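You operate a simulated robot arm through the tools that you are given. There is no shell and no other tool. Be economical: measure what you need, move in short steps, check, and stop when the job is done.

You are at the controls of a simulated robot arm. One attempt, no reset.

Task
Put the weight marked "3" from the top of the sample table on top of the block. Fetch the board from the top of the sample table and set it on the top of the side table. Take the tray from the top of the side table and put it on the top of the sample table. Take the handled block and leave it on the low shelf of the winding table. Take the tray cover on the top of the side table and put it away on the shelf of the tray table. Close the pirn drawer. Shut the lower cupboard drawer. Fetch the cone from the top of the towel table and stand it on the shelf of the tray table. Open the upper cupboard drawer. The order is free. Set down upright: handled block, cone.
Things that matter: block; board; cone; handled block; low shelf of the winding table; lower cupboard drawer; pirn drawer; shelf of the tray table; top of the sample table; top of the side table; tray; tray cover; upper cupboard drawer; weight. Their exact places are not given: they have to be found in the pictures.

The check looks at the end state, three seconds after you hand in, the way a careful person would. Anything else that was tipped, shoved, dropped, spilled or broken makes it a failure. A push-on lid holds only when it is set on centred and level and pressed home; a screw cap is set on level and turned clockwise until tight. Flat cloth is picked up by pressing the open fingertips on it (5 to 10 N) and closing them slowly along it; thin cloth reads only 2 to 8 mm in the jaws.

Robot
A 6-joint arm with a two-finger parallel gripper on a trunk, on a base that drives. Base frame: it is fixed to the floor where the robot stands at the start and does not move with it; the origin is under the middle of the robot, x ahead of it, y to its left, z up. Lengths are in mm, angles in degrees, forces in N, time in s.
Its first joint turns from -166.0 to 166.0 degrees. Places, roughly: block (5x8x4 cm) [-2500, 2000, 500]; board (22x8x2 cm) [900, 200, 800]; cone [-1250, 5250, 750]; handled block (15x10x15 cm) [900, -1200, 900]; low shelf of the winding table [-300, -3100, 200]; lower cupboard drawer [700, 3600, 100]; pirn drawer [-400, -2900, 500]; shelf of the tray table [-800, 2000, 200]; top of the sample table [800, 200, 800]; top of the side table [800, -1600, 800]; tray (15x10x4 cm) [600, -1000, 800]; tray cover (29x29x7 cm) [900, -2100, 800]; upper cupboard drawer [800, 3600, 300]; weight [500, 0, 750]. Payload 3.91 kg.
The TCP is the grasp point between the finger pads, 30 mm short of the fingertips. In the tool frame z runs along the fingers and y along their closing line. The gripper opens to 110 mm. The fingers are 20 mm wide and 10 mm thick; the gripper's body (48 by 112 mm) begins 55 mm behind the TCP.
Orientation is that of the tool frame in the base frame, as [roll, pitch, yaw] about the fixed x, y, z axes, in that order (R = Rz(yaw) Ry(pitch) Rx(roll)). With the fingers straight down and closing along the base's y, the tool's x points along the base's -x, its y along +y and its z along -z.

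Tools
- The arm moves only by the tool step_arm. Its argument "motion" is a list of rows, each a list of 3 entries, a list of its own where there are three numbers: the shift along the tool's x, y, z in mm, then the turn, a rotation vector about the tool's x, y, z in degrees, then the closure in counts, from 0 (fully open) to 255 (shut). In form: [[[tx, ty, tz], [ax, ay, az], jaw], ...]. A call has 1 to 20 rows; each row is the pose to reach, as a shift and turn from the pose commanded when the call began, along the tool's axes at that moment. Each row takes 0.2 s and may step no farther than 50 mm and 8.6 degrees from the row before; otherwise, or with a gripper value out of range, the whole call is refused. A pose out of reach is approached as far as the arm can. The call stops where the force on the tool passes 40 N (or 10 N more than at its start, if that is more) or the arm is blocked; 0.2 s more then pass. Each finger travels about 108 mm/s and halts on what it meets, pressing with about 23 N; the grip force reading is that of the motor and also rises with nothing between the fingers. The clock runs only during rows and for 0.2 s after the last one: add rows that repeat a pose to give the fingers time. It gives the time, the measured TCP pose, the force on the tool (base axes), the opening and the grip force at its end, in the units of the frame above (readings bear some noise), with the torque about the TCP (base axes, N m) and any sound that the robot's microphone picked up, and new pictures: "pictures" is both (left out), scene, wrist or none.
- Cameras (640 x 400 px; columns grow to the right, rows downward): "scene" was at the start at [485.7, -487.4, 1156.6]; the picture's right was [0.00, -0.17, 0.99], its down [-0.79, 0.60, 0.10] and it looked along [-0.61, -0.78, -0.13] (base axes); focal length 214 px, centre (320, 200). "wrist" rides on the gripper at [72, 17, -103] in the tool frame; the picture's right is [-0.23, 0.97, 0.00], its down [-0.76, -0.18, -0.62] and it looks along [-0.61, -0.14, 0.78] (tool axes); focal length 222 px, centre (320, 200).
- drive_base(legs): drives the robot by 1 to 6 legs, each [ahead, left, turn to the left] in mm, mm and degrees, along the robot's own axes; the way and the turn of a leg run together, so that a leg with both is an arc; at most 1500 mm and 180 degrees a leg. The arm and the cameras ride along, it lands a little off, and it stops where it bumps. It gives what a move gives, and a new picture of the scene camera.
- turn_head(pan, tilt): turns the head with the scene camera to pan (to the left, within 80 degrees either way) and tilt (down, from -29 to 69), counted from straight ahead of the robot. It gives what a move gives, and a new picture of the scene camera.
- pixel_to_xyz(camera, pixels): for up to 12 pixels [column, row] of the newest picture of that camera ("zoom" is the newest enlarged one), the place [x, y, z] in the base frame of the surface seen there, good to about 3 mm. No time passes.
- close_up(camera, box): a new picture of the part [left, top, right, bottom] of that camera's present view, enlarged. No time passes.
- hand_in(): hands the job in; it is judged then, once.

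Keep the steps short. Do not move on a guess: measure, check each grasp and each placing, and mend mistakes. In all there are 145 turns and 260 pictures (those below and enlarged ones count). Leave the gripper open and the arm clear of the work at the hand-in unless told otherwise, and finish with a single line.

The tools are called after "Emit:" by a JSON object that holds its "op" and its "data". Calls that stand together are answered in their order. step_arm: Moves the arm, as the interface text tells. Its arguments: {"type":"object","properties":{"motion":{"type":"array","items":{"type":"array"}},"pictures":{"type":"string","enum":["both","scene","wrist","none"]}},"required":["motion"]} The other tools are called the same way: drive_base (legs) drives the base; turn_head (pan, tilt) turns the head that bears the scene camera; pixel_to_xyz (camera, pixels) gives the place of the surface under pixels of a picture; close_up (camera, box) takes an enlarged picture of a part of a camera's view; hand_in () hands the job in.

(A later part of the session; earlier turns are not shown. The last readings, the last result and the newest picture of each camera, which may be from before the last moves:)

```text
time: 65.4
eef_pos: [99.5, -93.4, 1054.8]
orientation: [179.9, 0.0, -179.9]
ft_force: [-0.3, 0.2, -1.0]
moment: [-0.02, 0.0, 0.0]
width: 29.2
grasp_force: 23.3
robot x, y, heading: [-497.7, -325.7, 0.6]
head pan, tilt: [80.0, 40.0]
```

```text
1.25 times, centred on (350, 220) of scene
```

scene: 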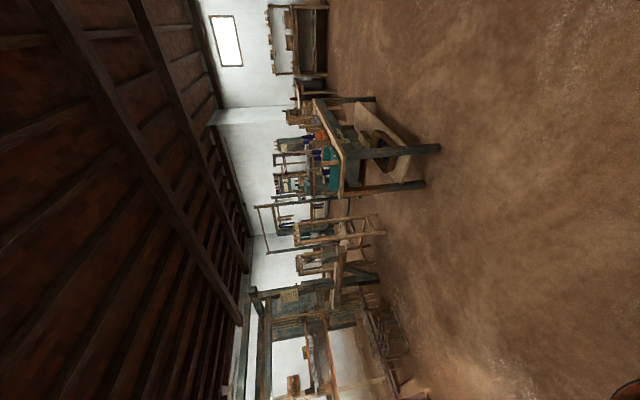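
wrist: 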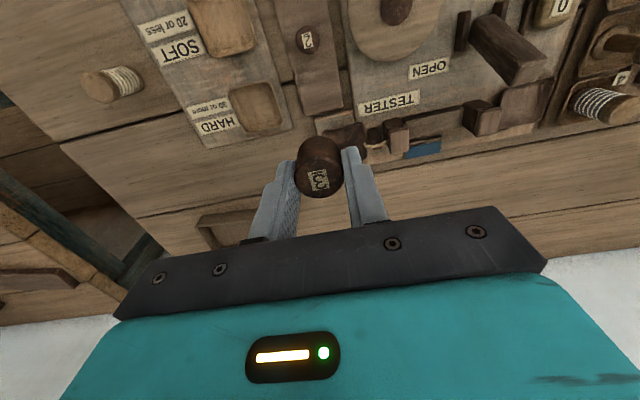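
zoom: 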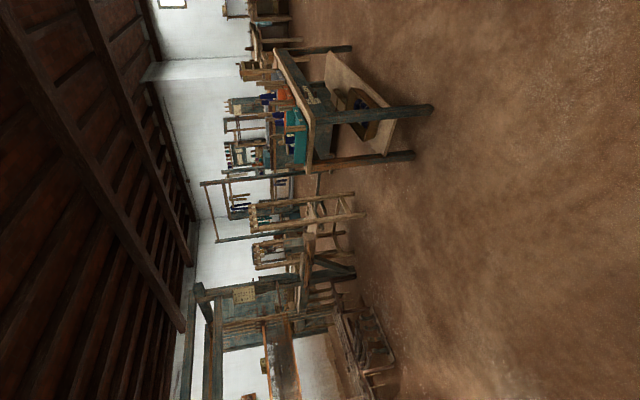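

The tray table stands at x −450…−930, y 1300…2750; the bench with the block is around x≈−2400, y≈1950. I drive to the corridor between them.

Emit:
{"op": "drive_base", "data": {"legs": [[-1000, 0, 0], [0, 0, 90], [1400, 0, 0]]}}

Emit:
{"op": "turn_head", "data": {"pan": 60, "tilt": -25}}

Emit:
{"op": "turn_head", "data": {"pan": -60, "tilt": 0}}

```text
time: 81.0
eef_pos: [-1750.7, 1677.3, 1055.9]
orientation: [179.9, 0.0, -90.0]
ft_force: [-0.2, 0.5, -1.3]
moment: [0.01, 0.0, -0.03]
width: 29.0
grasp_force: 23.0
robot x, y, heading: [-1518.0, 1078.3, 90.7]
head pan, tilt: [80.0, 40.0]
```

scene: 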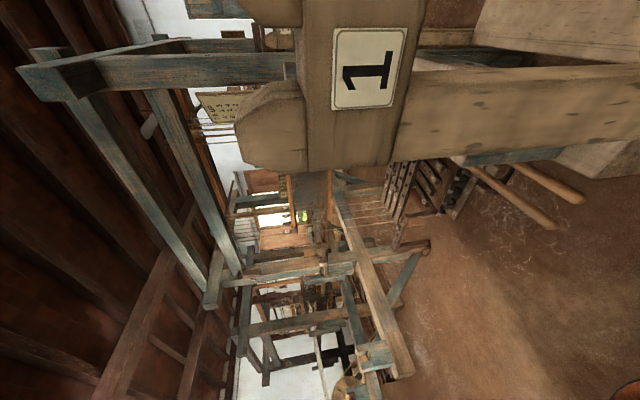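

```text
time: 82.4
eef_pos: [-1752.1, 1676.4, 1056.0]
orientation: [180.0, -0.1, -90.0]
ft_force: [-0.4, 0.6, -2.6]
moment: [0.01, 0.0, 0.04]
width: 29.1
grasp_force: 22.9
robot x, y, heading: [-1522.2, 1073.1, 90.7]
head pan, tilt: [60.0, -25.0]
```

scene: 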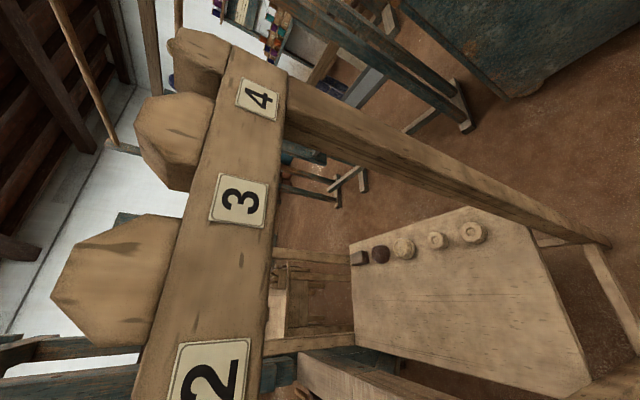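

```text
time: 84.4
eef_pos: [-1753.0, 1677.0, 1055.7]
orientation: [-180.0, 0.1, -89.9]
ft_force: [-0.2, -0.1, -0.8]
moment: [-0.01, -0.01, 0.0]
width: 28.7
grasp_force: 23.0
robot x, y, heading: [-1521.1, 1077.8, 90.7]
head pan, tilt: [-60.0, 0.0]
```

scene: 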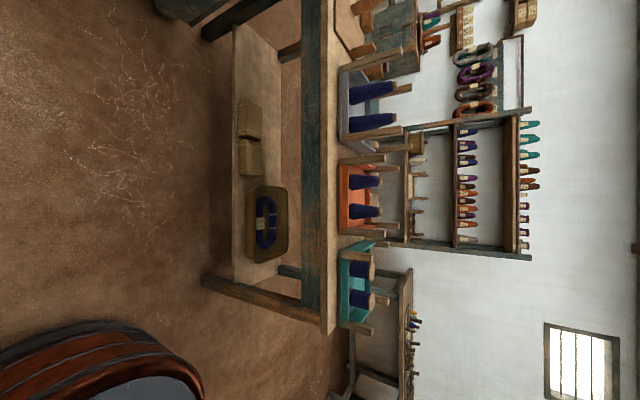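

Measuring the tray table's shelf here (its free part at pixel (255,70)), then turning back to the bench.

Emit:
{"op": "pixel_to_xyz", "data": {"camera": "scene", "pixels": [[258, 60], [238, 50], [275, 50], [236, 270], [280, 190], [250, 115], [248, 160], [318, 300], [318, 30], [335, 200], [265, 220], [300, 120]]}}

Emit:
{"op": "turn_head", "data": {"pan": 60, "tilt": 10}}

Emit:
{"op": "pixel_to_xyz", "data": {"camera": "scene", "pixels": [[450, 60], [480, 100], [520, 190], [560, 70], [390, 70], [320, 200], [300, 300], [260, 60]]}}

```text
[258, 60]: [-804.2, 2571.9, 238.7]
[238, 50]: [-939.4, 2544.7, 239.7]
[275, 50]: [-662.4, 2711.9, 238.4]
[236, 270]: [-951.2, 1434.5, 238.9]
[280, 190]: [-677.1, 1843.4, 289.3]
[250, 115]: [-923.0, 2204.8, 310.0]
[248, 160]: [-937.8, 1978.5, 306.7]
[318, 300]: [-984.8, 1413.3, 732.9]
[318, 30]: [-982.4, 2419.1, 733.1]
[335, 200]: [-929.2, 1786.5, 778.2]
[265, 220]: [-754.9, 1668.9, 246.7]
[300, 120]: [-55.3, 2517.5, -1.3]
```

```text
time: 86.4
eef_pos: [-1751.2, 1677.3, 1056.0]
orientation: [-179.9, 0.0, -90.0]
ft_force: [0.2, -0.3, -1.7]
moment: [-0.02, -0.02, -0.01]
width: 28.8
grasp_force: 23.3
robot x, y, heading: [-1521.2, 1074.7, 90.6]
head pan, tilt: [60.0, 10.0]
```

scene: 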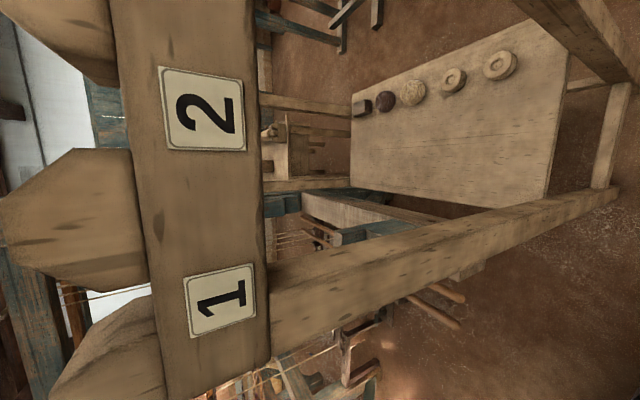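

```text
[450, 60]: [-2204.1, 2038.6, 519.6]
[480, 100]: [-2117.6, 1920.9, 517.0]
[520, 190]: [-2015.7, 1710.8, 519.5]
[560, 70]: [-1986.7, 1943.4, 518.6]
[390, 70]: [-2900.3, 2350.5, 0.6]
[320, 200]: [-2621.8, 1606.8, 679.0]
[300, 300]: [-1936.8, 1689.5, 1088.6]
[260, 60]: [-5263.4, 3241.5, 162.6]
```

The block sits at the bench's far edge (~pixel (362,108)) behind a post frame with a beam. Measuring bench corners, the frame and the small objects.

Emit:
{"op": "pixel_to_xyz", "data": {"camera": "scene", "pixels": [[362, 103], [360, 111], [385, 100], [354, 183], [545, 202], [566, 60], [535, 25], [258, 330], [258, 60], [400, 250], [600, 195], [570, 15]]}}

Emit:
{"op": "pixel_to_xyz", "data": {"camera": "scene", "pixels": [[270, 365], [130, 60], [100, 260], [20, 200], [620, 80], [610, 130], [290, 320], [150, 330], [320, 280], [275, 200], [420, 130], [412, 92]]}}

Emit:
{"op": "close_up", "data": {"camera": "scene", "box": [330, 10, 630, 210]}}

Emit:
{"op": "turn_head", "data": {"pan": 80, "tilt": -29}}

```text
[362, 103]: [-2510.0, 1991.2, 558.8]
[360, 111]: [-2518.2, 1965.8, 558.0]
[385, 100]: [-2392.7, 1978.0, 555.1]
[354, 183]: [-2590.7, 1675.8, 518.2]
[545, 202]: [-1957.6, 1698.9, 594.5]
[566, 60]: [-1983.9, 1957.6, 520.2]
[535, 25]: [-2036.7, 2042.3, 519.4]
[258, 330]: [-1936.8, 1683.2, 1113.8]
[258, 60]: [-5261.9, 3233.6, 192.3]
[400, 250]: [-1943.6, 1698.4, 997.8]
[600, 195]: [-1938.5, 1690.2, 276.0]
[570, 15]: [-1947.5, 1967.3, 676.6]
```

```text
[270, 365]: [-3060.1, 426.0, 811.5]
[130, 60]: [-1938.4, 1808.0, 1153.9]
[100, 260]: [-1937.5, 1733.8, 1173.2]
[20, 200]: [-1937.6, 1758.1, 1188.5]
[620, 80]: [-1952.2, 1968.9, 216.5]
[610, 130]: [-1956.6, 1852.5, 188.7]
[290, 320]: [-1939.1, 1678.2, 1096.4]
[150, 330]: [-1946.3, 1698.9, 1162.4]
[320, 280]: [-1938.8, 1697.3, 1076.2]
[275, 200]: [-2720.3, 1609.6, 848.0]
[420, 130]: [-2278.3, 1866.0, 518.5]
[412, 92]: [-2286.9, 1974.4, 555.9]
```

```text
2.00 times, centred on (480, 110) of scene
```

zoom: 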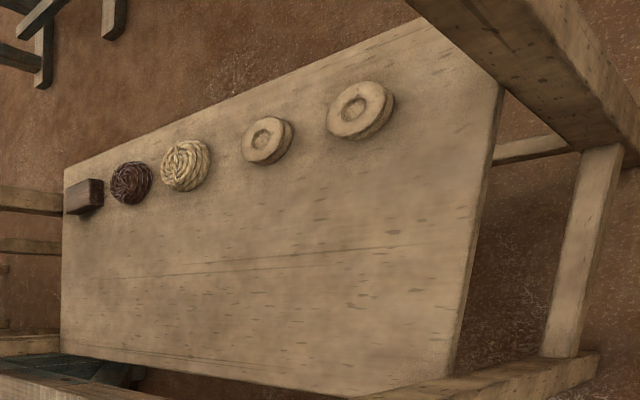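

```text
time: 87.4
eef_pos: [-1752.3, 1678.0, 1056.3]
orientation: [179.8, 0.0, -90.0]
ft_force: [-0.3, -0.2, -1.3]
moment: [-0.03, -0.01, 0.0]
width: 28.6
grasp_force: 23.4
robot x, y, heading: [-1520.3, 1078.8, 90.6]
head pan, tilt: [80.0, -28.6]
```

scene: 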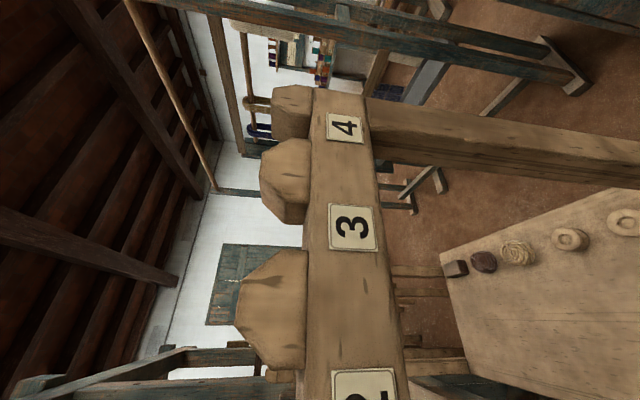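

Bench spans x −1970…−2600, y 1675…2060, z 519; block ≈(−2514,1980) top 558. I check what stands on the far (+y) side to find a standing spot.

Emit:
{"op": "pixel_to_xyz", "data": {"camera": "scene", "pixels": [[575, 80], [545, 42], [490, 110], [440, 180], [410, 205], [500, 190], [410, 85], [600, 30], [560, 10], [450, 10], [450, 262], [620, 100]]}}

Emit:
{"op": "turn_head", "data": {"pan": 30, "tilt": -29}}

Emit:
{"op": "pixel_to_xyz", "data": {"camera": "scene", "pixels": [[320, 100], [400, 100], [320, 200], [420, 200], [500, 60], [560, 120], [240, 150], [240, 250], [150, 100], [600, 30], [420, 20], [320, 30]]}}

```text
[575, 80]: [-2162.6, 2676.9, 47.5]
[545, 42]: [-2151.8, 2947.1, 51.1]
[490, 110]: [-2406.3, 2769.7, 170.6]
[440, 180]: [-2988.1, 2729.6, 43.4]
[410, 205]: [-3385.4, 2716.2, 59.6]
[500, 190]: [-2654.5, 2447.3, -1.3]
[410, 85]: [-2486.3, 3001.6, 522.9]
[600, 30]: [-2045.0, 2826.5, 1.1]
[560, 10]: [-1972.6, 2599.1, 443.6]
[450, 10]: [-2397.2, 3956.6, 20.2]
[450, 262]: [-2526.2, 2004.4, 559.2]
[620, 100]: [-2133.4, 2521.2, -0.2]
```

```text
time: 88.6
eef_pos: [-1751.9, 1677.3, 1056.2]
orientation: [180.0, 0.0, -90.0]
ft_force: [-0.6, 0.4, -1.8]
moment: [0.01, 0.0, -0.01]
width: 29.3
grasp_force: 22.7
robot x, y, heading: [-1524.9, 1077.4, 90.6]
head pan, tilt: [30.0, -28.6]
```

scene: 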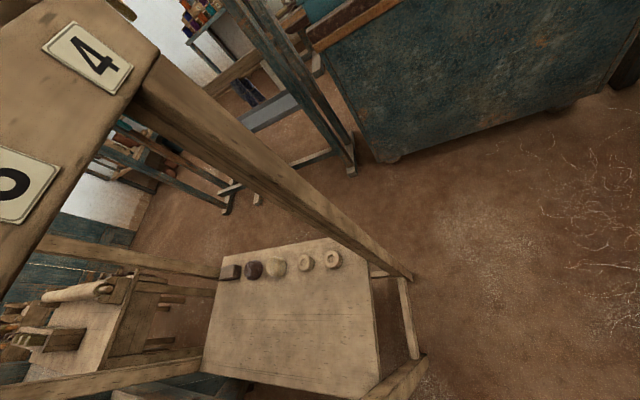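

```text
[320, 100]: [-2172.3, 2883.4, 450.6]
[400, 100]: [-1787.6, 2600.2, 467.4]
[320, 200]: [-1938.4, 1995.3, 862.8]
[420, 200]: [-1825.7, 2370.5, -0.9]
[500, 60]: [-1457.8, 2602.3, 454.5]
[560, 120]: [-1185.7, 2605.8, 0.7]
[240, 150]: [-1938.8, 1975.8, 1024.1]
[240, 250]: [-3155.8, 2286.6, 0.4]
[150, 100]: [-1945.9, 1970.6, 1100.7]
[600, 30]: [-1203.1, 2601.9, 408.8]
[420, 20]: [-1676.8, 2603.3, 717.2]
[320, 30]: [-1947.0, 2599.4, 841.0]
```

A chest stands at y 2600 (x −1200…−1970) and the frame post ends at y≈1995. I'll stand at about (−1650, 2220) and reach past the post end. First retract the arm, then drive forward 1000.

Emit:
{"op": "step_arm", "data": {"motion": [[[20, -38, -5], [0, 0, 0], 255], [[40, -76, -10], [0, 0, 0], 255], [[60, -115, -15], [0, 0, 0], 255], [[80, -154, -20], [0, 0, 0], 255], [[100, -192, -25], [0, 0, 0], 255], [[118, -230, -30], [0, 0, 0], 255]], "pictures": "none"}}

Emit:
{"op": "drive_base", "data": {"legs": [[1000, 0, 0]]}}

Emit:
{"op": "pixel_to_xyz", "data": {"camera": "scene", "pixels": [[320, 50], [320, 150], [450, 100], [200, 100], [150, 200], [320, 250], [100, 100], [550, 100]]}}

```text
time: 90.0
eef_pos: [-1521.3, 1558.4, 1085.8]
orientation: [-180.0, -0.1, -90.1]
ft_force: [-0.2, 0.2, -1.9]
moment: [0.0, 0.01, -0.01]
width: 28.9
grasp_force: 23.4
robot x, y, heading: [-1520.4, 1080.3, 90.7]
head pan, tilt: [30.0, -28.6]
```

```text
time: 95.2
eef_pos: [-1540.9, 2560.9, 1084.5]
orientation: [179.9, 0.0, -89.6]
ft_force: [0.1, 0.9, -1.5]
moment: [0.0, -0.01, 0.01]
width: 28.8
grasp_force: 23.1
robot x, y, heading: [-1536.8, 2080.7, 91.0]
head pan, tilt: [30.0, -28.6]
```

scene: 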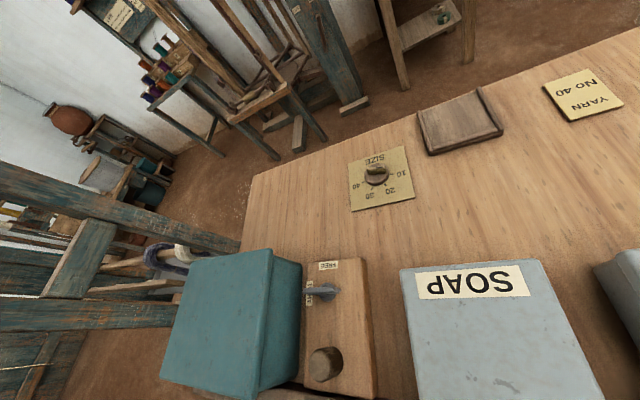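

```text
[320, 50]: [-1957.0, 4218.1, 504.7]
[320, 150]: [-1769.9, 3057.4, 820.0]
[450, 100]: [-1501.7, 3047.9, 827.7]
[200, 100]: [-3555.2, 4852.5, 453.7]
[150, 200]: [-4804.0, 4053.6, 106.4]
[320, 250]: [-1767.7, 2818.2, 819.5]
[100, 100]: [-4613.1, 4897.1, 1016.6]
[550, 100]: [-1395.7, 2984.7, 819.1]
```

Something low stands on this table (soap, teal box). Checking their heights before turning left.

Emit:
{"op": "pixel_to_xyz", "data": {"camera": "scene", "pixels": [[220, 320], [480, 330], [100, 320], [80, 200], [200, 240], [60, 260], [10, 350], [340, 360]]}}

Emit:
{"op": "turn_head", "data": {"pan": 70, "tilt": 0}}

Emit:
{"op": "pixel_to_xyz", "data": {"camera": "scene", "pixels": [[320, 100], [320, 200], [320, 300], [220, 100], [220, 200], [220, 300], [420, 100], [420, 200], [420, 300], [520, 200]]}}

```text
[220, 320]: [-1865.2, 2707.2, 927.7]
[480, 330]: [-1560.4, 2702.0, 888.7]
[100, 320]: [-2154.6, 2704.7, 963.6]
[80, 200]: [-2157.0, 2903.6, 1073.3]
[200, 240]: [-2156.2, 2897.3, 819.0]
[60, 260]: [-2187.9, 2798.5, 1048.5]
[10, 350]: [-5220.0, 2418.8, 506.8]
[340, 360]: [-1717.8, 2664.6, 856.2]
```

```text
time: 96.3
eef_pos: [-1540.1, 2561.4, 1085.1]
orientation: [-179.9, 0.0, -89.5]
ft_force: [-0.3, -0.4, -1.1]
moment: [0.0, -0.02, 0.0]
width: 29.2
grasp_force: 23.0
robot x, y, heading: [-1538.4, 2080.8, 90.9]
head pan, tilt: [70.0, 0.0]
```

scene: 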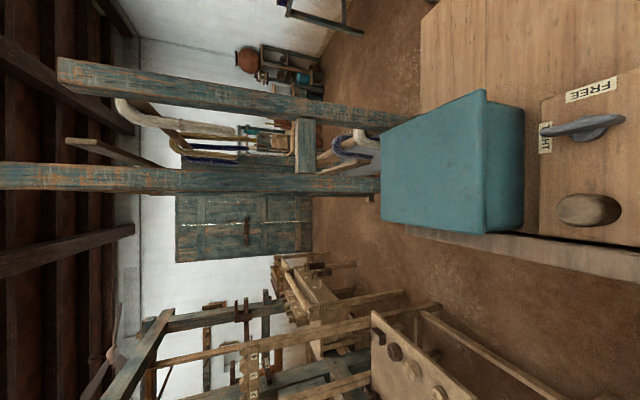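

```text
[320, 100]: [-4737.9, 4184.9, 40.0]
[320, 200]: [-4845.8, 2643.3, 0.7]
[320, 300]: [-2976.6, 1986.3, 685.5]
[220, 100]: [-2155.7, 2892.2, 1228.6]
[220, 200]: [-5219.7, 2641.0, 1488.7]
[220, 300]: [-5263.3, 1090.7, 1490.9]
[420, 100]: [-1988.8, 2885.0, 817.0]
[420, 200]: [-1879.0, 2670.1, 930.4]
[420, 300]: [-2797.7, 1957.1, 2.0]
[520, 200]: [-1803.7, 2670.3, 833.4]
```

Clear. Turning left 70°, sidling to (−1650, 2220), turning 35° more toward the block.

Emit:
{"op": "drive_base", "data": {"legs": [[0, 0, 70], [151, -95, 0], [0, 0, 35]]}}

Emit:
{"op": "turn_head", "data": {"pan": 0, "tilt": -29}}

Emit:
{"op": "turn_head", "data": {"pan": -45, "tilt": -10}}

```text
time: 102.5
eef_pos: [-2113.5, 2095.3, 1085.4]
orientation: [-179.9, -0.1, 15.1]
ft_force: [-0.1, 0.5, -1.8]
moment: [0.02, 0.01, 0.01]
width: 28.8
grasp_force: 23.2
robot x, y, heading: [-1646.6, 2219.4, -164.0]
head pan, tilt: [70.0, 0.0]
```

scene: 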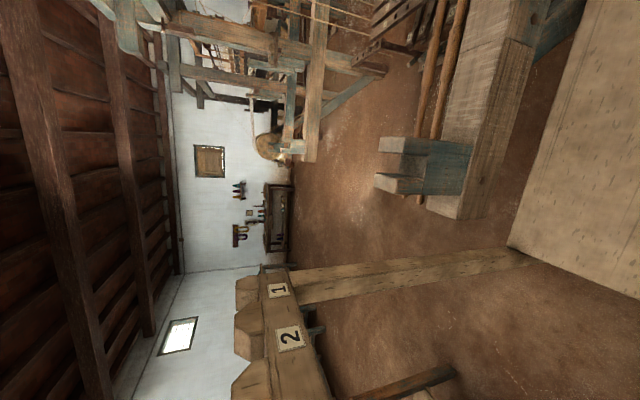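

```text
time: 103.9
eef_pos: [-2112.3, 2093.9, 1085.4]
orientation: [-179.9, 0.0, 15.2]
ft_force: [0.4, -0.5, -0.9]
moment: [0.0, 0.02, 0.0]
width: 29.1
grasp_force: 23.0
robot x, y, heading: [-1647.1, 2220.1, -164.1]
head pan, tilt: [0.0, -28.6]
```

scene: 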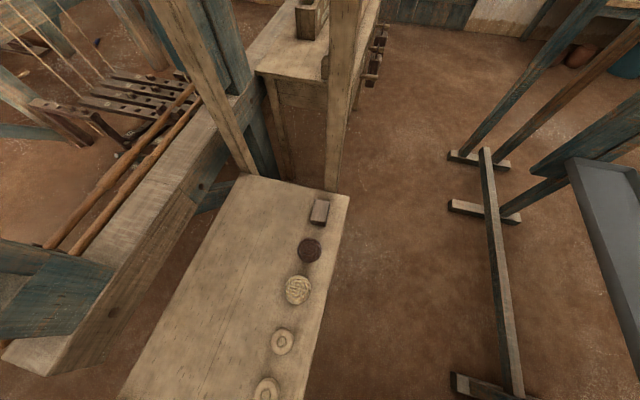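

```text
time: 105.0
eef_pos: [-2111.8, 2094.6, 1085.7]
orientation: [179.9, 0.0, 15.1]
ft_force: [-0.1, 0.1, -1.6]
moment: [0.03, -0.01, -0.01]
width: 28.9
grasp_force: 23.1
robot x, y, heading: [-1651.2, 2220.8, -164.1]
head pan, tilt: [-45.0, -10.0]
```

scene: 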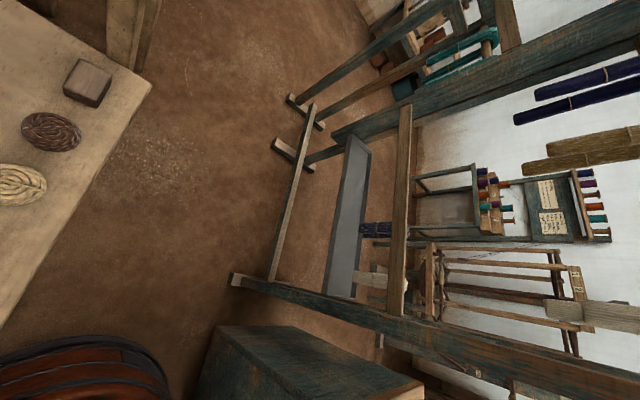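

The block is in view, with posts behind it. Extending 300 mm toward it and lowering to z≈830 so the camera is over the block.

Emit:
{"op": "step_arm", "data": {"motion": [[[-45, 0, 0], [0, 0, 0], 255], [[-90, 0, 0], [0, 0, 0], 255], [[-135, 0, 0], [0, 0, 0], 255], [[-180, 0, 0], [0, 0, 0], 255], [[-225, 0, 0], [0, 0, 0], 255], [[-265, 0, 20], [0, 0, 0], 255], [[-299, 0, 50], [0, 0, 0], 255], [[-299, 0, 95], [0, 0, 0], 255], [[-299, 0, 140], [0, 0, 0], 255], [[-299, 0, 185], [0, 0, 0], 255], [[-299, 0, 230], [0, 0, 0], 255], [[-299, 0, 255], [0, 0, 0], 255], [[-299, 0, 255], [0, 0, 0], 255]], "pictures": "none"}}

Emit:
{"op": "turn_head", "data": {"pan": 0, "tilt": 0}}

Emit:
{"op": "pixel_to_xyz", "data": {"camera": "scene", "pixels": [[320, 200], [320, 150], [320, 100], [320, 250], [250, 200], [400, 200], [320, 50], [420, 60]]}}

```text
time: 107.8
eef_pos: [-2400.4, 2015.8, 828.7]
orientation: [-179.9, 0.0, 15.1]
ft_force: [0.5, -0.2, -1.1]
moment: [0.02, 0.01, 0.0]
width: 28.7
grasp_force: 23.1
robot x, y, heading: [-1645.0, 2219.8, -164.3]
head pan, tilt: [-45.0, -10.0]
```

```text
time: 108.9
eef_pos: [-2401.0, 2017.2, 829.6]
orientation: [180.0, 0.1, 15.0]
ft_force: [0.5, -0.8, -1.8]
moment: [0.02, 0.02, 0.0]
width: 28.9
grasp_force: 23.0
robot x, y, heading: [-1647.0, 2218.6, -164.1]
head pan, tilt: [0.0, 0.0]
```

scene: 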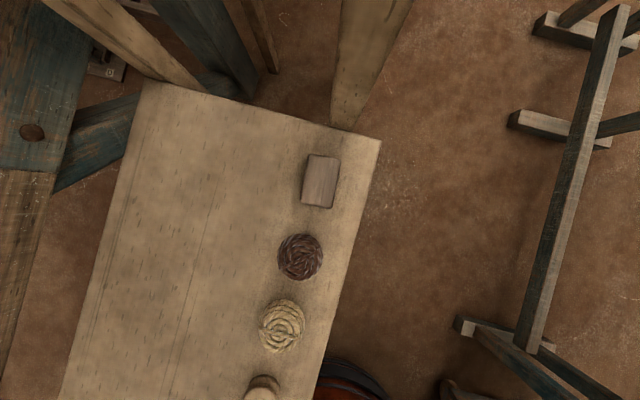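

```text
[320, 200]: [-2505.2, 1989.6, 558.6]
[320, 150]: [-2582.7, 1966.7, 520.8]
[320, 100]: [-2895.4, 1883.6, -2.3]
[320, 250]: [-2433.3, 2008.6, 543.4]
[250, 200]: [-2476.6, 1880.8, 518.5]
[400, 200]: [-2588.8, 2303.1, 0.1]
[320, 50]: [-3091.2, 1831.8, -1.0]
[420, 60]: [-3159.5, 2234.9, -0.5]
```

Measuring the block's top corners and the post behind.

Emit:
{"op": "pixel_to_xyz", "data": {"camera": "scene", "pixels": [[310, 157], [337, 161], [331, 203], [304, 199], [320, 181], [375, 10], [345, 120], [160, 60]]}}

Emit:
{"op": "close_up", "data": {"camera": "scene", "box": [260, 120, 380, 240]}}

```text
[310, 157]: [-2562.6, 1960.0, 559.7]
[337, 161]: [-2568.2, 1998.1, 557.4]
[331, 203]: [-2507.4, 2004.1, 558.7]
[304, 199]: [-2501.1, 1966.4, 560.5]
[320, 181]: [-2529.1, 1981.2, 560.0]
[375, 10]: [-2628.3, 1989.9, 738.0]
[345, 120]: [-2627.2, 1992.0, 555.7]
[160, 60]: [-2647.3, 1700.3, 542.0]
```

```text
3.33 times, centred on (320, 180) of scene
```

zoom: 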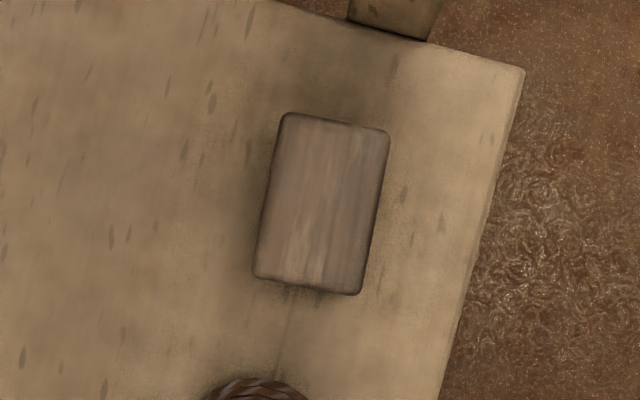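

Block centre ≈(−2534, 1982), top 559; a post stands at x −2628, so I turn the gripper so its camera head points away (−y). Rotate −60°, go over, lower to TCP z≈606.

Emit:
{"op": "step_arm", "data": {"motion": [[[0, 0, 0], [0, 0, -8.6], 255], [[0, 0, 0], [0, 0, -17.2], 255], [[0, 0, 0], [0, 0, -25.8], 255], [[0, 0, 0], [0, 0, -34.4], 255], [[0, 0, 0], [0, 0, -43], 255], [[0, 0, 0], [0, 0, -51.6], 255], [[0, 0, 0], [0, 0, -60], 255], [[-40, 0, 0], [0, 0, -60], 255], [[-80, 0, 0], [0, 0, -60], 255], [[-115, 0, 0], [0, 0, -60], 255], [[-130, 0, 0], [0, 0, -60], 255], [[-130, 0, 45], [0, 0, -60], 255], [[-130, 0, 90], [0, 0, -60], 255], [[-130, 0, 135], [0, 0, -60], 255], [[-130, 0, 180], [0, 0, -60], 255], [[-130, 0, 210], [0, 0, -60], 255], [[-130, 0, 223], [0, 0, -60], 255], [[-130, 0, 223], [0, 0, -60], 255]], "pictures": "none"}}

Emit:
{"op": "turn_head", "data": {"pan": 0, "tilt": 35}}

Emit:
{"op": "pixel_to_xyz", "data": {"camera": "scene", "pixels": [[320, 150], [320, 130], [250, 150], [400, 150], [320, 170]]}}

```text
time: 112.7
eef_pos: [-2525.4, 1981.9, 607.8]
orientation: [-179.9, 0.0, 75.1]
ft_force: [-0.3, 0.2, -1.1]
moment: [0.01, 0.03, -0.03]
width: 29.2
grasp_force: 22.7
robot x, y, heading: [-1646.3, 2222.8, -164.3]
head pan, tilt: [0.0, 0.0]
```

```text
time: 113.8
eef_pos: [-2525.2, 1981.0, 607.2]
orientation: [-180.0, 0.0, 75.1]
ft_force: [0.0, -0.3, -1.5]
moment: [-0.01, -0.01, -0.01]
width: 28.8
grasp_force: 22.9
robot x, y, heading: [-1647.4, 2220.6, -164.2]
head pan, tilt: [0.0, 35.0]
```

scene: 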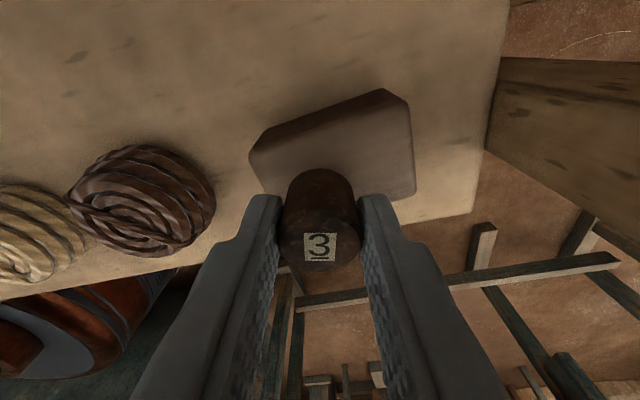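

```text
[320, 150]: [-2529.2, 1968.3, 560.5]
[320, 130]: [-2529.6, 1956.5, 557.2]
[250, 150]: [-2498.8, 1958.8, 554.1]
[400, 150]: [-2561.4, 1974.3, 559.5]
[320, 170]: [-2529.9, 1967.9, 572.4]
```

Well placed. Shifting 5 mm toward centre and lowering gently until contact.

Emit:
{"op": "step_arm", "data": {"motion": [[[0, -5, 4], [0, 0, 0], 255], [[0, -5, 8], [0, 0, 0], 255], [[0, -5, 10], [0, 0, 0], 255], [[0, -5, 11], [0, 0, 0], 255], [[0, -5, 12], [0, 0, 0], 255], [[0, -5, 12.5], [0, 0, 0], 255], [[0, -5, 12.5], [0, 0, 0], 255]], "pictures": "wrist"}}

```text
time: 115.3
eef_pos: [-2530.5, 1984.7, 594.2]
orientation: [-180.0, 0.0, 75.1]
ft_force: [-0.5, -1.9, 15.8]
moment: [-0.1, 0.01, 0.02]
width: 29.0
grasp_force: 22.7
robot x, y, heading: [-1648.7, 2218.9, -164.5]
head pan, tilt: [0.0, 35.0]
```

wrist: 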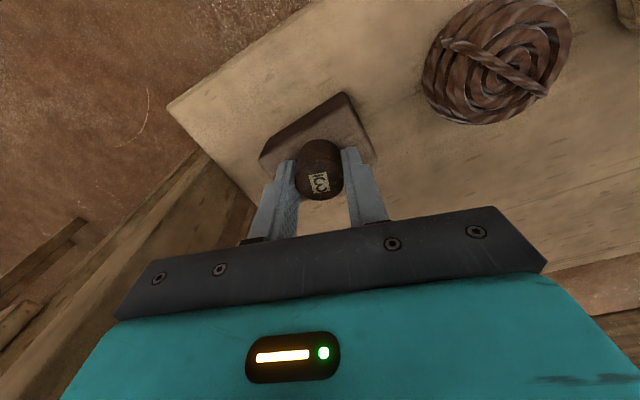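

Contact made. Easing 0.5 mm, opening partly, rising.

Emit:
{"op": "step_arm", "data": {"motion": [[[0, 0, -0.7], [0, 0, 0], 255], [[0, 0, -0.7], [0, 0, 0], 200], [[0, 0, -0.7], [0, 0, 0], 150], [[0, 0, -0.7], [0, 0, 0], 130], [[0, 0, -0.7], [0, 0, 0], 130], [[0, 0, -30], [0, 0, 0], 130], [[0, 0, -75], [0, 0, 0], 130], [[0, 0, -120], [0, 0, 0], 130], [[0, 0, -165], [0, 0, 0], 130], [[0, 0, -210], [0, 0, 0], 130], [[0, 0, -255], [0, 0, 0], 130], [[0, 0, -300], [0, 0, 0], 130]], "pictures": "scene"}}

```text
time: 118.0
eef_pos: [-2530.8, 1985.0, 894.0]
orientation: [179.9, -0.2, 75.2]
ft_force: [-0.6, 0.1, -0.4]
moment: [0.0, -0.01, -0.02]
width: 54.0
grasp_force: 0.1
robot x, y, heading: [-1652.2, 2221.2, -164.0]
head pan, tilt: [0.0, 35.0]
```

scene: 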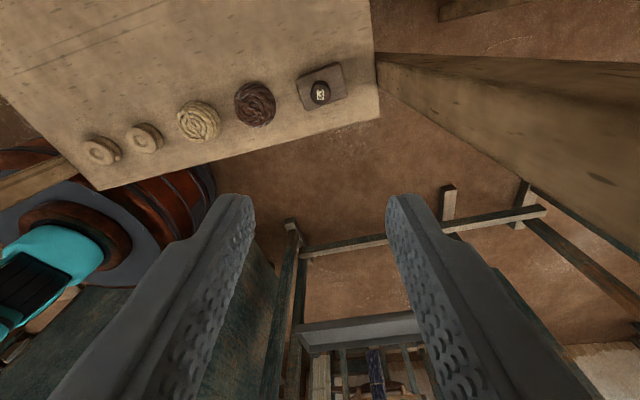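

Weight "3" stands on the block. Retracting the arm the same way and driving back out, then around the tray table to the front aisle.

Emit:
{"op": "step_arm", "data": {"motion": [[[0, 0, -45], [0, 0, 0], 60], [[0, 0, -90], [0, 0, 0], 0], [[0, 0, -135], [0, 0, 0], 0], [[0, 0, -191], [0, 0, 0], 0]], "pictures": "none"}}

Emit:
{"op": "step_arm", "data": {"motion": [[[0, 0, -45], [0, 0, 0], 0], [[0, 0, -90], [0, 0, 0], 0], [[0, 0, -135], [0, 0, 0], 0], [[0, 0, -180], [0, 0, 0], 0], [[20, 35, -191], [0, 0, 6], 0], [[40, 70, -191], [0, 0, 12], 0], [[60, 105, -191], [0, 0, 18], 0], [[80, 140, -191], [0, 0, 24], 0], [[100, 175, -191], [0, 0, 30], 0], [[120, 209, -191], [0, 0, 36], 0], [[140, 244, -191], [0, 0, 42], 0], [[160, 279, -191], [0, 0, 48], 0], [[180, 314, -191], [0, 0, 54], 0], [[200, 349, -191], [0, 0, 60], 0], [[216, 376, -191], [0, 0, 60], 0]], "pictures": "none"}}

```text
refused: row 4 steps farther than a row can; nothing moved
```

```text
time: 121.2
eef_pos: [-2111.2, 2097.0, 1085.2]
orientation: [180.0, -0.1, 15.2]
ft_force: [0.6, 0.1, -1.0]
moment: [0.0, -0.04, 0.0]
width: 110.2
grasp_force: 0.0
robot x, y, heading: [-1649.1, 2219.9, -164.1]
head pan, tilt: [0.0, 35.0]
```

Retracted. Driving out the reverse way and into the front aisle.

Emit:
{"op": "drive_base", "data": {"legs": [[0, 0, -35], [-151, 95, 0], [0, 0, -70], [-1480, 0, 0], [0, -1480, 0]]}}

Emit:
{"op": "turn_head", "data": {"pan": 0, "tilt": -29}}

Emit:
{"op": "turn_head", "data": {"pan": -75, "tilt": -29}}

Emit:
{"op": "turn_head", "data": {"pan": 70, "tilt": -29}}

```text
time: 141.3
eef_pos: [-39.0, 1094.0, 1085.8]
orientation: [180.0, 0.0, -89.6]
ft_force: [1.1, 0.5, -0.7]
moment: [-0.02, 0.01, 0.02]
width: 109.8
grasp_force: 0.1
robot x, y, heading: [-39.8, 614.9, 91.0]
head pan, tilt: [0.0, 35.0]
```

scene: 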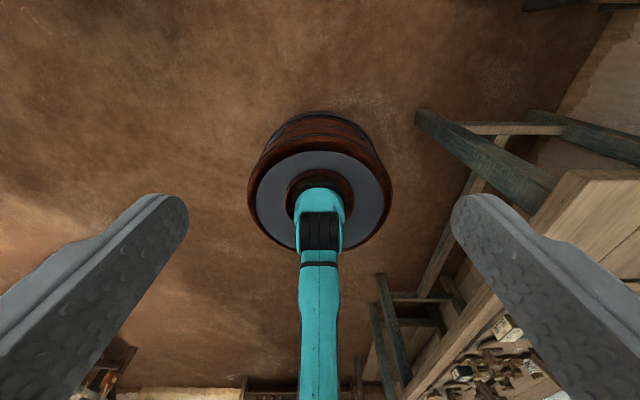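

```text
time: 142.6
eef_pos: [-39.2, 1093.6, 1086.4]
orientation: [180.0, 0.0, -89.8]
ft_force: [0.0, 0.1, -0.4]
moment: [-0.01, 0.01, -0.01]
width: 110.1
grasp_force: 0.1
robot x, y, heading: [-37.7, 614.3, 91.2]
head pan, tilt: [0.0, -28.6]
```

scene: 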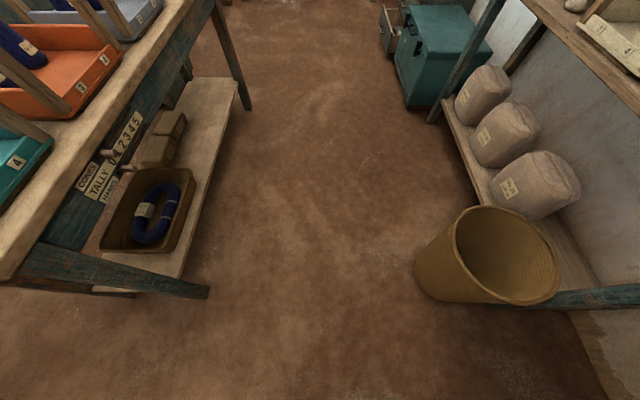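

```text
time: 144.1
eef_pos: [-37.9, 1093.5, 1087.6]
orientation: [-179.9, 0.1, -89.7]
ft_force: [-1.5, -0.1, -0.7]
moment: [0.02, 0.01, 0.0]
width: 110.1
grasp_force: 0.0
robot x, y, heading: [-37.6, 613.3, 91.4]
head pan, tilt: [-75.0, -28.6]
```

scene: 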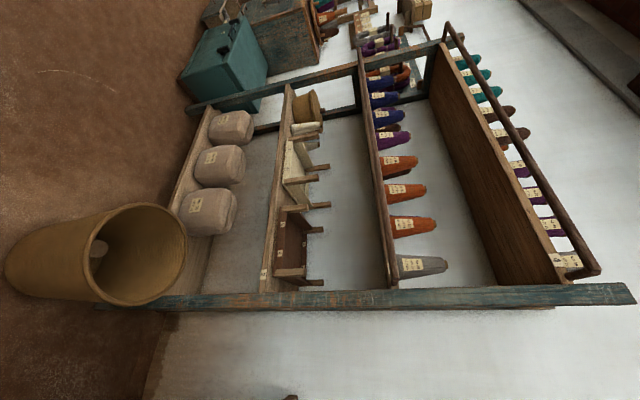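

```text
time: 146.4
eef_pos: [-38.0, 1092.5, 1086.0]
orientation: [180.0, 0.0, -89.6]
ft_force: [-0.6, -0.1, 0.0]
moment: [0.02, 0.01, 0.0]
width: 110.0
grasp_force: 0.0
robot x, y, heading: [-37.0, 614.5, 91.2]
head pan, tilt: [70.0, -28.6]
```

scene: 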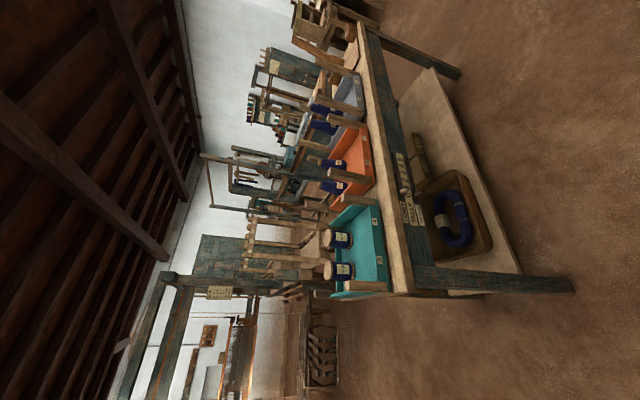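

The teal cupboard is ahead right; a basket stands near the aisle. Measuring them in the forward view.

Emit:
{"op": "turn_head", "data": {"pan": 0, "tilt": -29}}

Emit:
{"op": "pixel_to_xyz", "data": {"camera": "scene", "pixels": [[420, 270], [455, 220], [440, 60], [410, 95], [380, 40], [390, 15], [430, 120], [235, 85], [205, 290], [470, 30], [215, 120], [180, 260]]}}

Emit:
{"op": "close_up", "data": {"camera": "scene", "box": [340, 0, 520, 120]}}

```text
time: 147.8
eef_pos: [-38.0, 1093.1, 1087.1]
orientation: [179.9, 0.0, -89.6]
ft_force: [-0.6, -0.4, -0.1]
moment: [0.0, -0.04, 0.0]
width: 110.2
grasp_force: 0.0
robot x, y, heading: [-36.1, 611.8, 90.9]
head pan, tilt: [0.0, -28.6]
```

scene: 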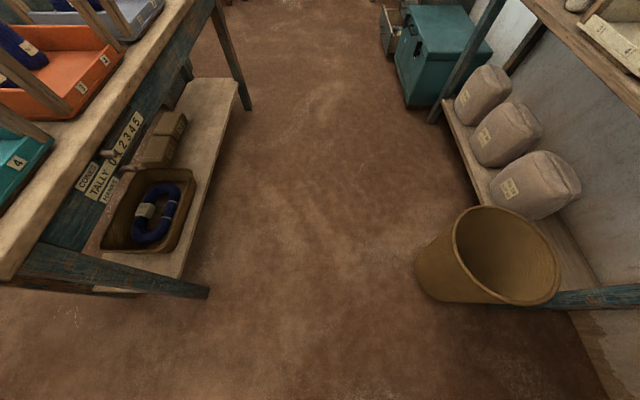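

```text
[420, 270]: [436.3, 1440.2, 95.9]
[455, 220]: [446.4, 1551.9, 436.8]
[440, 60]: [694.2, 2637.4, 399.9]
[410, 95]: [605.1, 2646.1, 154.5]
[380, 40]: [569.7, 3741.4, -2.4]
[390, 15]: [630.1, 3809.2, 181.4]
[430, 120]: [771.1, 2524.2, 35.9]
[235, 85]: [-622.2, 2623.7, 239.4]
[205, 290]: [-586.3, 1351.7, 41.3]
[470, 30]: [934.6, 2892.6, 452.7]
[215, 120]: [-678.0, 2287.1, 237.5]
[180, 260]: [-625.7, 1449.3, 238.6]
```

```text
3.33 times, centred on (430, 60) of scene
```

zoom: 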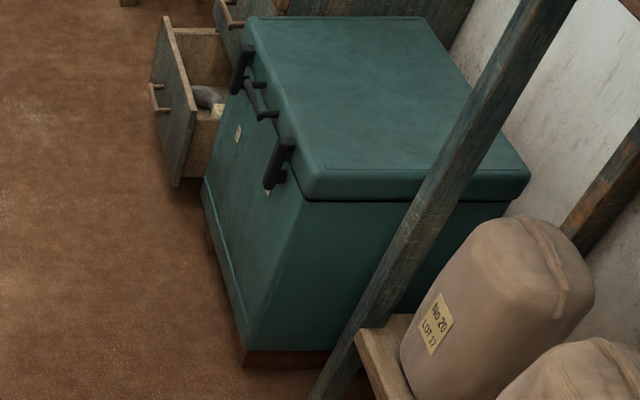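

The cupboard is behind the teal chest. Aisle centre x≈−50 is clear; driving ahead 2700 then looking right.

Emit:
{"op": "drive_base", "data": {"legs": [[1450, 0, 0], [1250, 0, 0]]}}

Emit:
{"op": "turn_head", "data": {"pan": -60, "tilt": 0}}

Emit:
{"op": "turn_head", "data": {"pan": 0, "tilt": -29}}

Emit:
{"op": "turn_head", "data": {"pan": 60, "tilt": -29}}

```text
time: 160.8
eef_pos: [-66.8, 3786.7, 1086.4]
orientation: [-180.0, 0.0, -89.9]
ft_force: [-0.3, 0.0, -0.2]
moment: [0.02, -0.02, 0.0]
width: 110.1
grasp_force: 0.0
robot x, y, heading: [-66.4, 3307.8, 90.9]
head pan, tilt: [0.0, -28.6]
```

scene: 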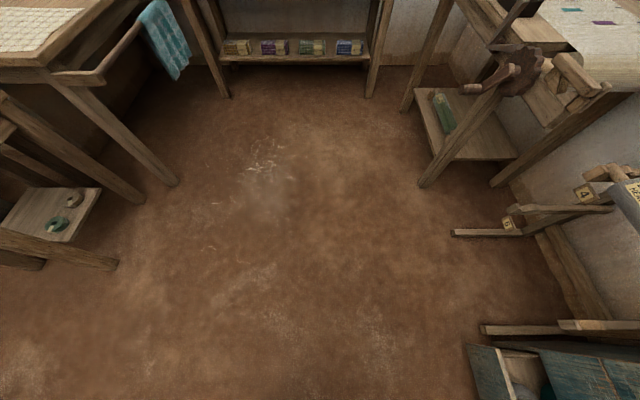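

```text
time: 162.2
eef_pos: [-66.8, 3785.5, 1085.3]
orientation: [179.9, 0.0, -89.9]
ft_force: [-0.9, 0.7, 0.1]
moment: [-0.02, 0.01, -0.02]
width: 109.9
grasp_force: 0.1
robot x, y, heading: [-70.2, 3304.4, 90.7]
head pan, tilt: [-60.0, 0.0]
```

scene: 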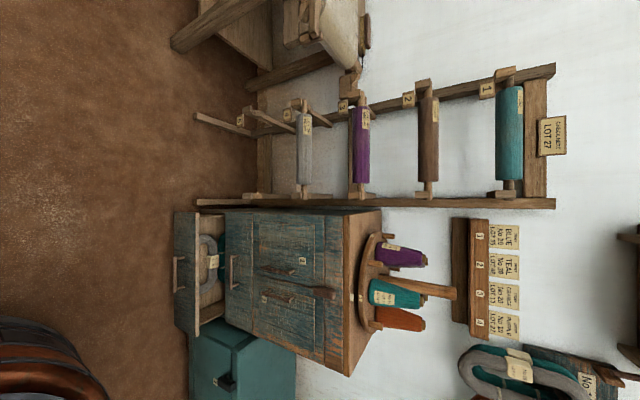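

```text
time: 163.4
eef_pos: [-65.3, 3786.7, 1086.3]
orientation: [-180.0, 0.0, -89.9]
ft_force: [-0.5, 0.1, 0.5]
moment: [0.01, -0.01, -0.03]
width: 109.8
grasp_force: 0.1
robot x, y, heading: [-65.9, 3304.3, 90.5]
head pan, tilt: [0.0, -28.6]
```

scene: 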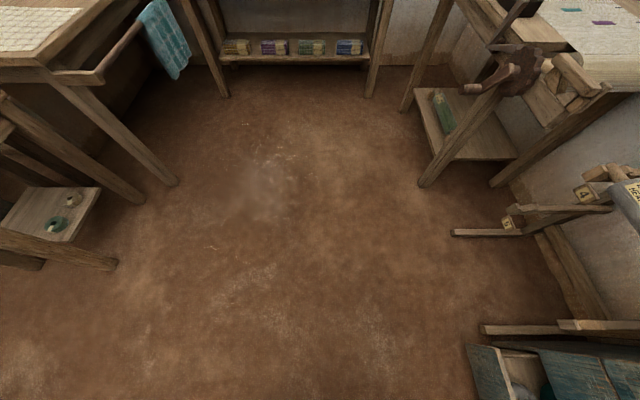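

```text
time: 164.8
eef_pos: [-67.6, 3786.5, 1085.3]
orientation: [180.0, -0.1, -89.9]
ft_force: [-0.1, 0.7, -0.5]
moment: [-0.02, -0.04, -0.04]
width: 109.9
grasp_force: 0.0
robot x, y, heading: [-67.7, 3304.2, 90.7]
head pan, tilt: [60.0, -28.6]
```

scene: 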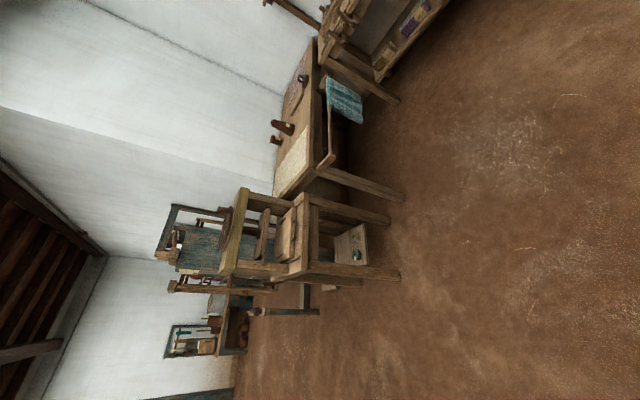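

Going back to the cupboard view to measure drawers and handles.

Emit:
{"op": "turn_head", "data": {"pan": -60, "tilt": 10}}

Emit:
{"op": "close_up", "data": {"camera": "scene", "box": [150, 130, 390, 330]}}

```text
time: 166.8
eef_pos: [-66.3, 3786.7, 1087.0]
orientation: [-180.0, 0.0, -90.0]
ft_force: [0.4, -0.5, 0.3]
moment: [-0.04, -0.01, 0.01]
width: 110.2
grasp_force: 0.0
robot x, y, heading: [-67.0, 3307.7, 90.8]
head pan, tilt: [-60.0, 10.0]
```

scene: 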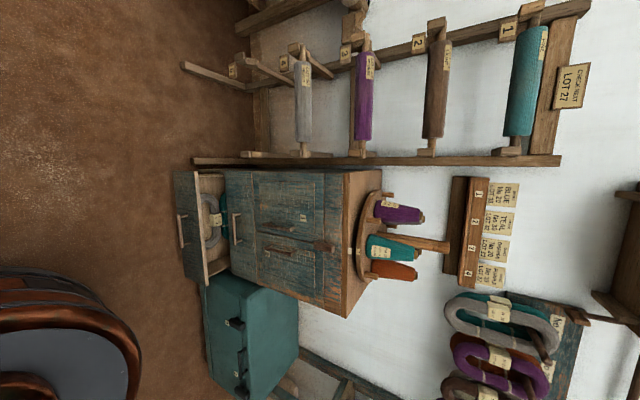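

```text
2.00 times, centred on (270, 230) of scene
```

zoom: 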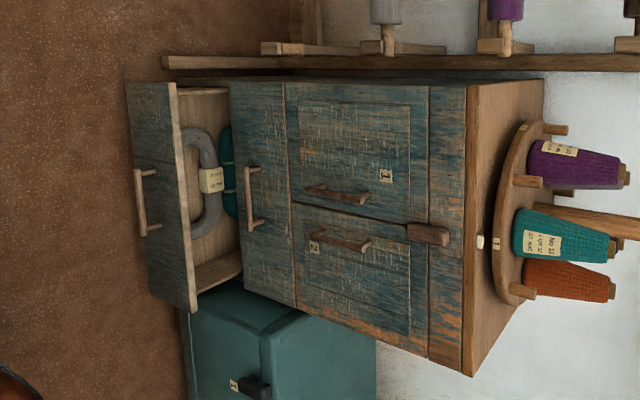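

Emit:
{"op": "pixel_to_xyz", "data": {"camera": "zoom", "pixels": [[135, 90], [172, 90], [150, 290], [190, 300], [140, 200], [157, 230], [152, 172], [235, 100], [290, 300], [252, 200], [262, 226], [258, 168]]}}

Emit:
{"op": "pixel_to_xyz", "data": {"camera": "zoom", "pixels": [[270, 200], [235, 200], [160, 100], [165, 250], [210, 190], [240, 320], [420, 100], [460, 370], [200, 62], [232, 245]]}}

```text
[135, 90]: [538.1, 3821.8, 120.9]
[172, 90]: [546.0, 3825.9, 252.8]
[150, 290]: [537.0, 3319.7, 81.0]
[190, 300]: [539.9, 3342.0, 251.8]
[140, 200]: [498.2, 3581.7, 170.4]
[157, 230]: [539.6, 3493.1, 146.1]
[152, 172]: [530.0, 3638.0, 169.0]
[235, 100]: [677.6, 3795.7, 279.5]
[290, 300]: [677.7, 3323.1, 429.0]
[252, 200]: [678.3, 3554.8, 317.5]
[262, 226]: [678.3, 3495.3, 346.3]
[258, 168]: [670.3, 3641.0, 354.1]
```

```text
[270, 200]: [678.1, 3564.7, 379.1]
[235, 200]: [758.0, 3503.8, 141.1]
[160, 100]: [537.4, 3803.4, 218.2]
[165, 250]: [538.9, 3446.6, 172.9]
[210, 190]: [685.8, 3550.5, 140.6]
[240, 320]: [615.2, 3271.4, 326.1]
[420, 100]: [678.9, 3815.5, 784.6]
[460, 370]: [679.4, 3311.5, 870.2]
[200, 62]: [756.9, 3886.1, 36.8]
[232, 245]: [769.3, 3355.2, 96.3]
```

Lower drawer front at x 538 (140 mm out), centre y≈3568, z 80–252; cupboard face x 678; upper handle y 3495–3641, z≈350. I position the robot facing it at about (−270, 3570).

Emit:
{"op": "drive_base", "data": {"legs": [[262, 0, 0], [0, 0, -90.8], [-200, 0, 0]]}}

Emit:
{"op": "step_arm", "data": {"motion": [[[-10, 0, 20], [0, -8.5, 0], 255], [[-20, 0, 40], [0, -17, 0], 255], [[-30, 0, 60], [0, -25.5, 0], 255], [[-40, 0, 80], [0, -34, 0], 255], [[-50, 0, 100], [0, -42.5, 0], 255], [[-60, 0, 120], [0, -51, 0], 255], [[-80, 0, 150], [0, -59.5, 0], 255], [[-100, 0, 180], [0, -68, 0], 255], [[-120, 0, 210], [0, -76.5, 0], 255], [[-140, 0, 250], [0, -85, 0], 255], [[-160, 0, 290], [0, -90, 0], 255], [[-180, 0, 330], [0, -90, 0], 255]], "pictures": "scene"}}

```text
time: 173.7
eef_pos: [208.2, 3564.0, 1085.2]
orientation: [180.0, 0.0, 179.5]
ft_force: [-0.1, -0.1, 0.8]
moment: [-0.02, -0.01, 0.0]
width: 109.8
grasp_force: 0.0
robot x, y, heading: [-269.6, 3571.6, 0.2]
head pan, tilt: [-60.0, 10.0]
```

scene: 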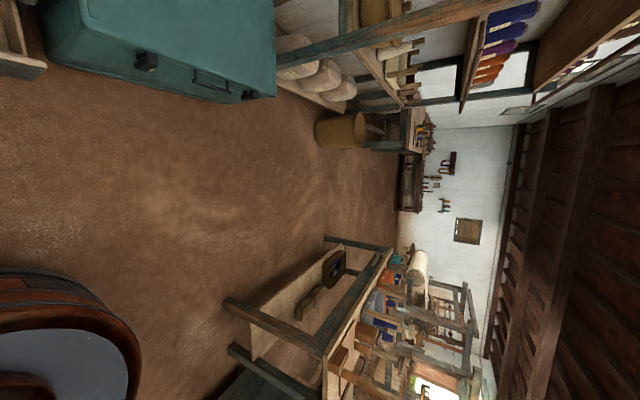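

```text
time: 176.3
eef_pos: [394.6, 3562.2, 757.5]
orientation: [-13.4, 89.9, -14.1]
ft_force: [-1.0, -0.5, 0.2]
moment: [-0.03, 0.05, 0.0]
width: 0.1
grasp_force: 22.5
out of reach, approached as far as the arm can: row 11, 12
robot x, y, heading: [-271.2, 3573.9, -0.0]
head pan, tilt: [-60.0, 10.0]
```

scene: 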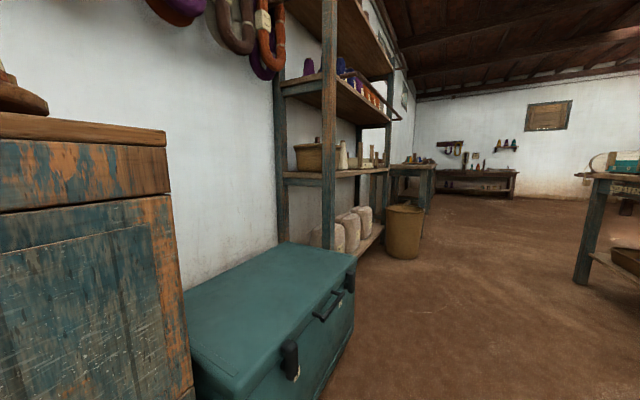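

Horizontal tool works. Lowering straight down to z≈215 in front of the lower drawer.

Emit:
{"op": "step_arm", "data": {"motion": [[[45, 0, 0], [0, 0, 0], 255], [[90, 0, 0], [0, 0, 0], 255], [[135, 0, 0], [0, 0, 0], 255], [[180, 0, 0], [0, 0, 0], 255], [[225, 0, 0], [0, 0, 0], 255], [[270, 0, 0], [0, 0, 0], 255], [[315, 0, 0], [0, 0, 0], 255], [[360, 0, 0], [0, 0, 0], 255], [[405, 0, 0], [0, 0, 0], 255], [[450, 0, 0], [0, 0, 0], 255], [[495, 0, 0], [0, 0, 0], 255], [[540, 0, 0], [0, 0, 0], 255]], "pictures": "none"}}

Emit:
{"op": "turn_head", "data": {"pan": 0, "tilt": 25}}

```text
time: 177.9
eef_pos: [395.5, 3562.5, 443.1]
orientation: [-178.7, 89.5, -179.3]
ft_force: [63.8, -0.4, -21.8]
moment: [0.01, 1.53, -0.04]
width: 0.0
grasp_force: 23.6
out of reach, approached as far as the arm can: row 1, 2, 3, 4, 5
robot x, y, heading: [-270.9, 3573.0, 0.1]
head pan, tilt: [-60.0, 10.0]
stopped in row 8: the force on the tool passed its limit at 186 N (the readings are from after the stop); the commanded pose is now the measured one
```

```text
time: 179.2
eef_pos: [395.3, 3562.4, 442.9]
orientation: [175.2, 89.7, 174.5]
ft_force: [103.3, 43.5, -23.2]
moment: [-3.15, 4.12, -6.37]
width: 0.0
grasp_force: 23.0
robot x, y, heading: [-269.8, 3566.9, 0.0]
head pan, tilt: [0.0, 25.0]
```

scene: 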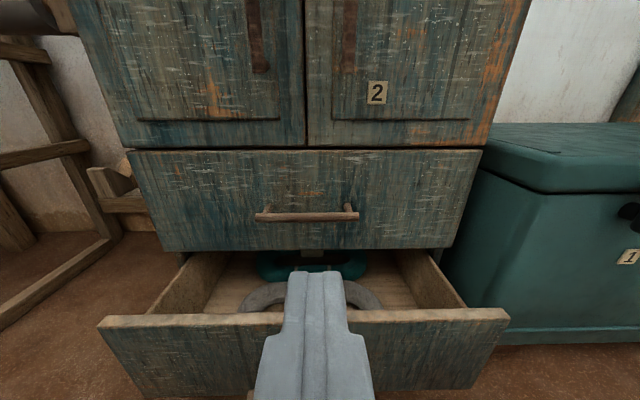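

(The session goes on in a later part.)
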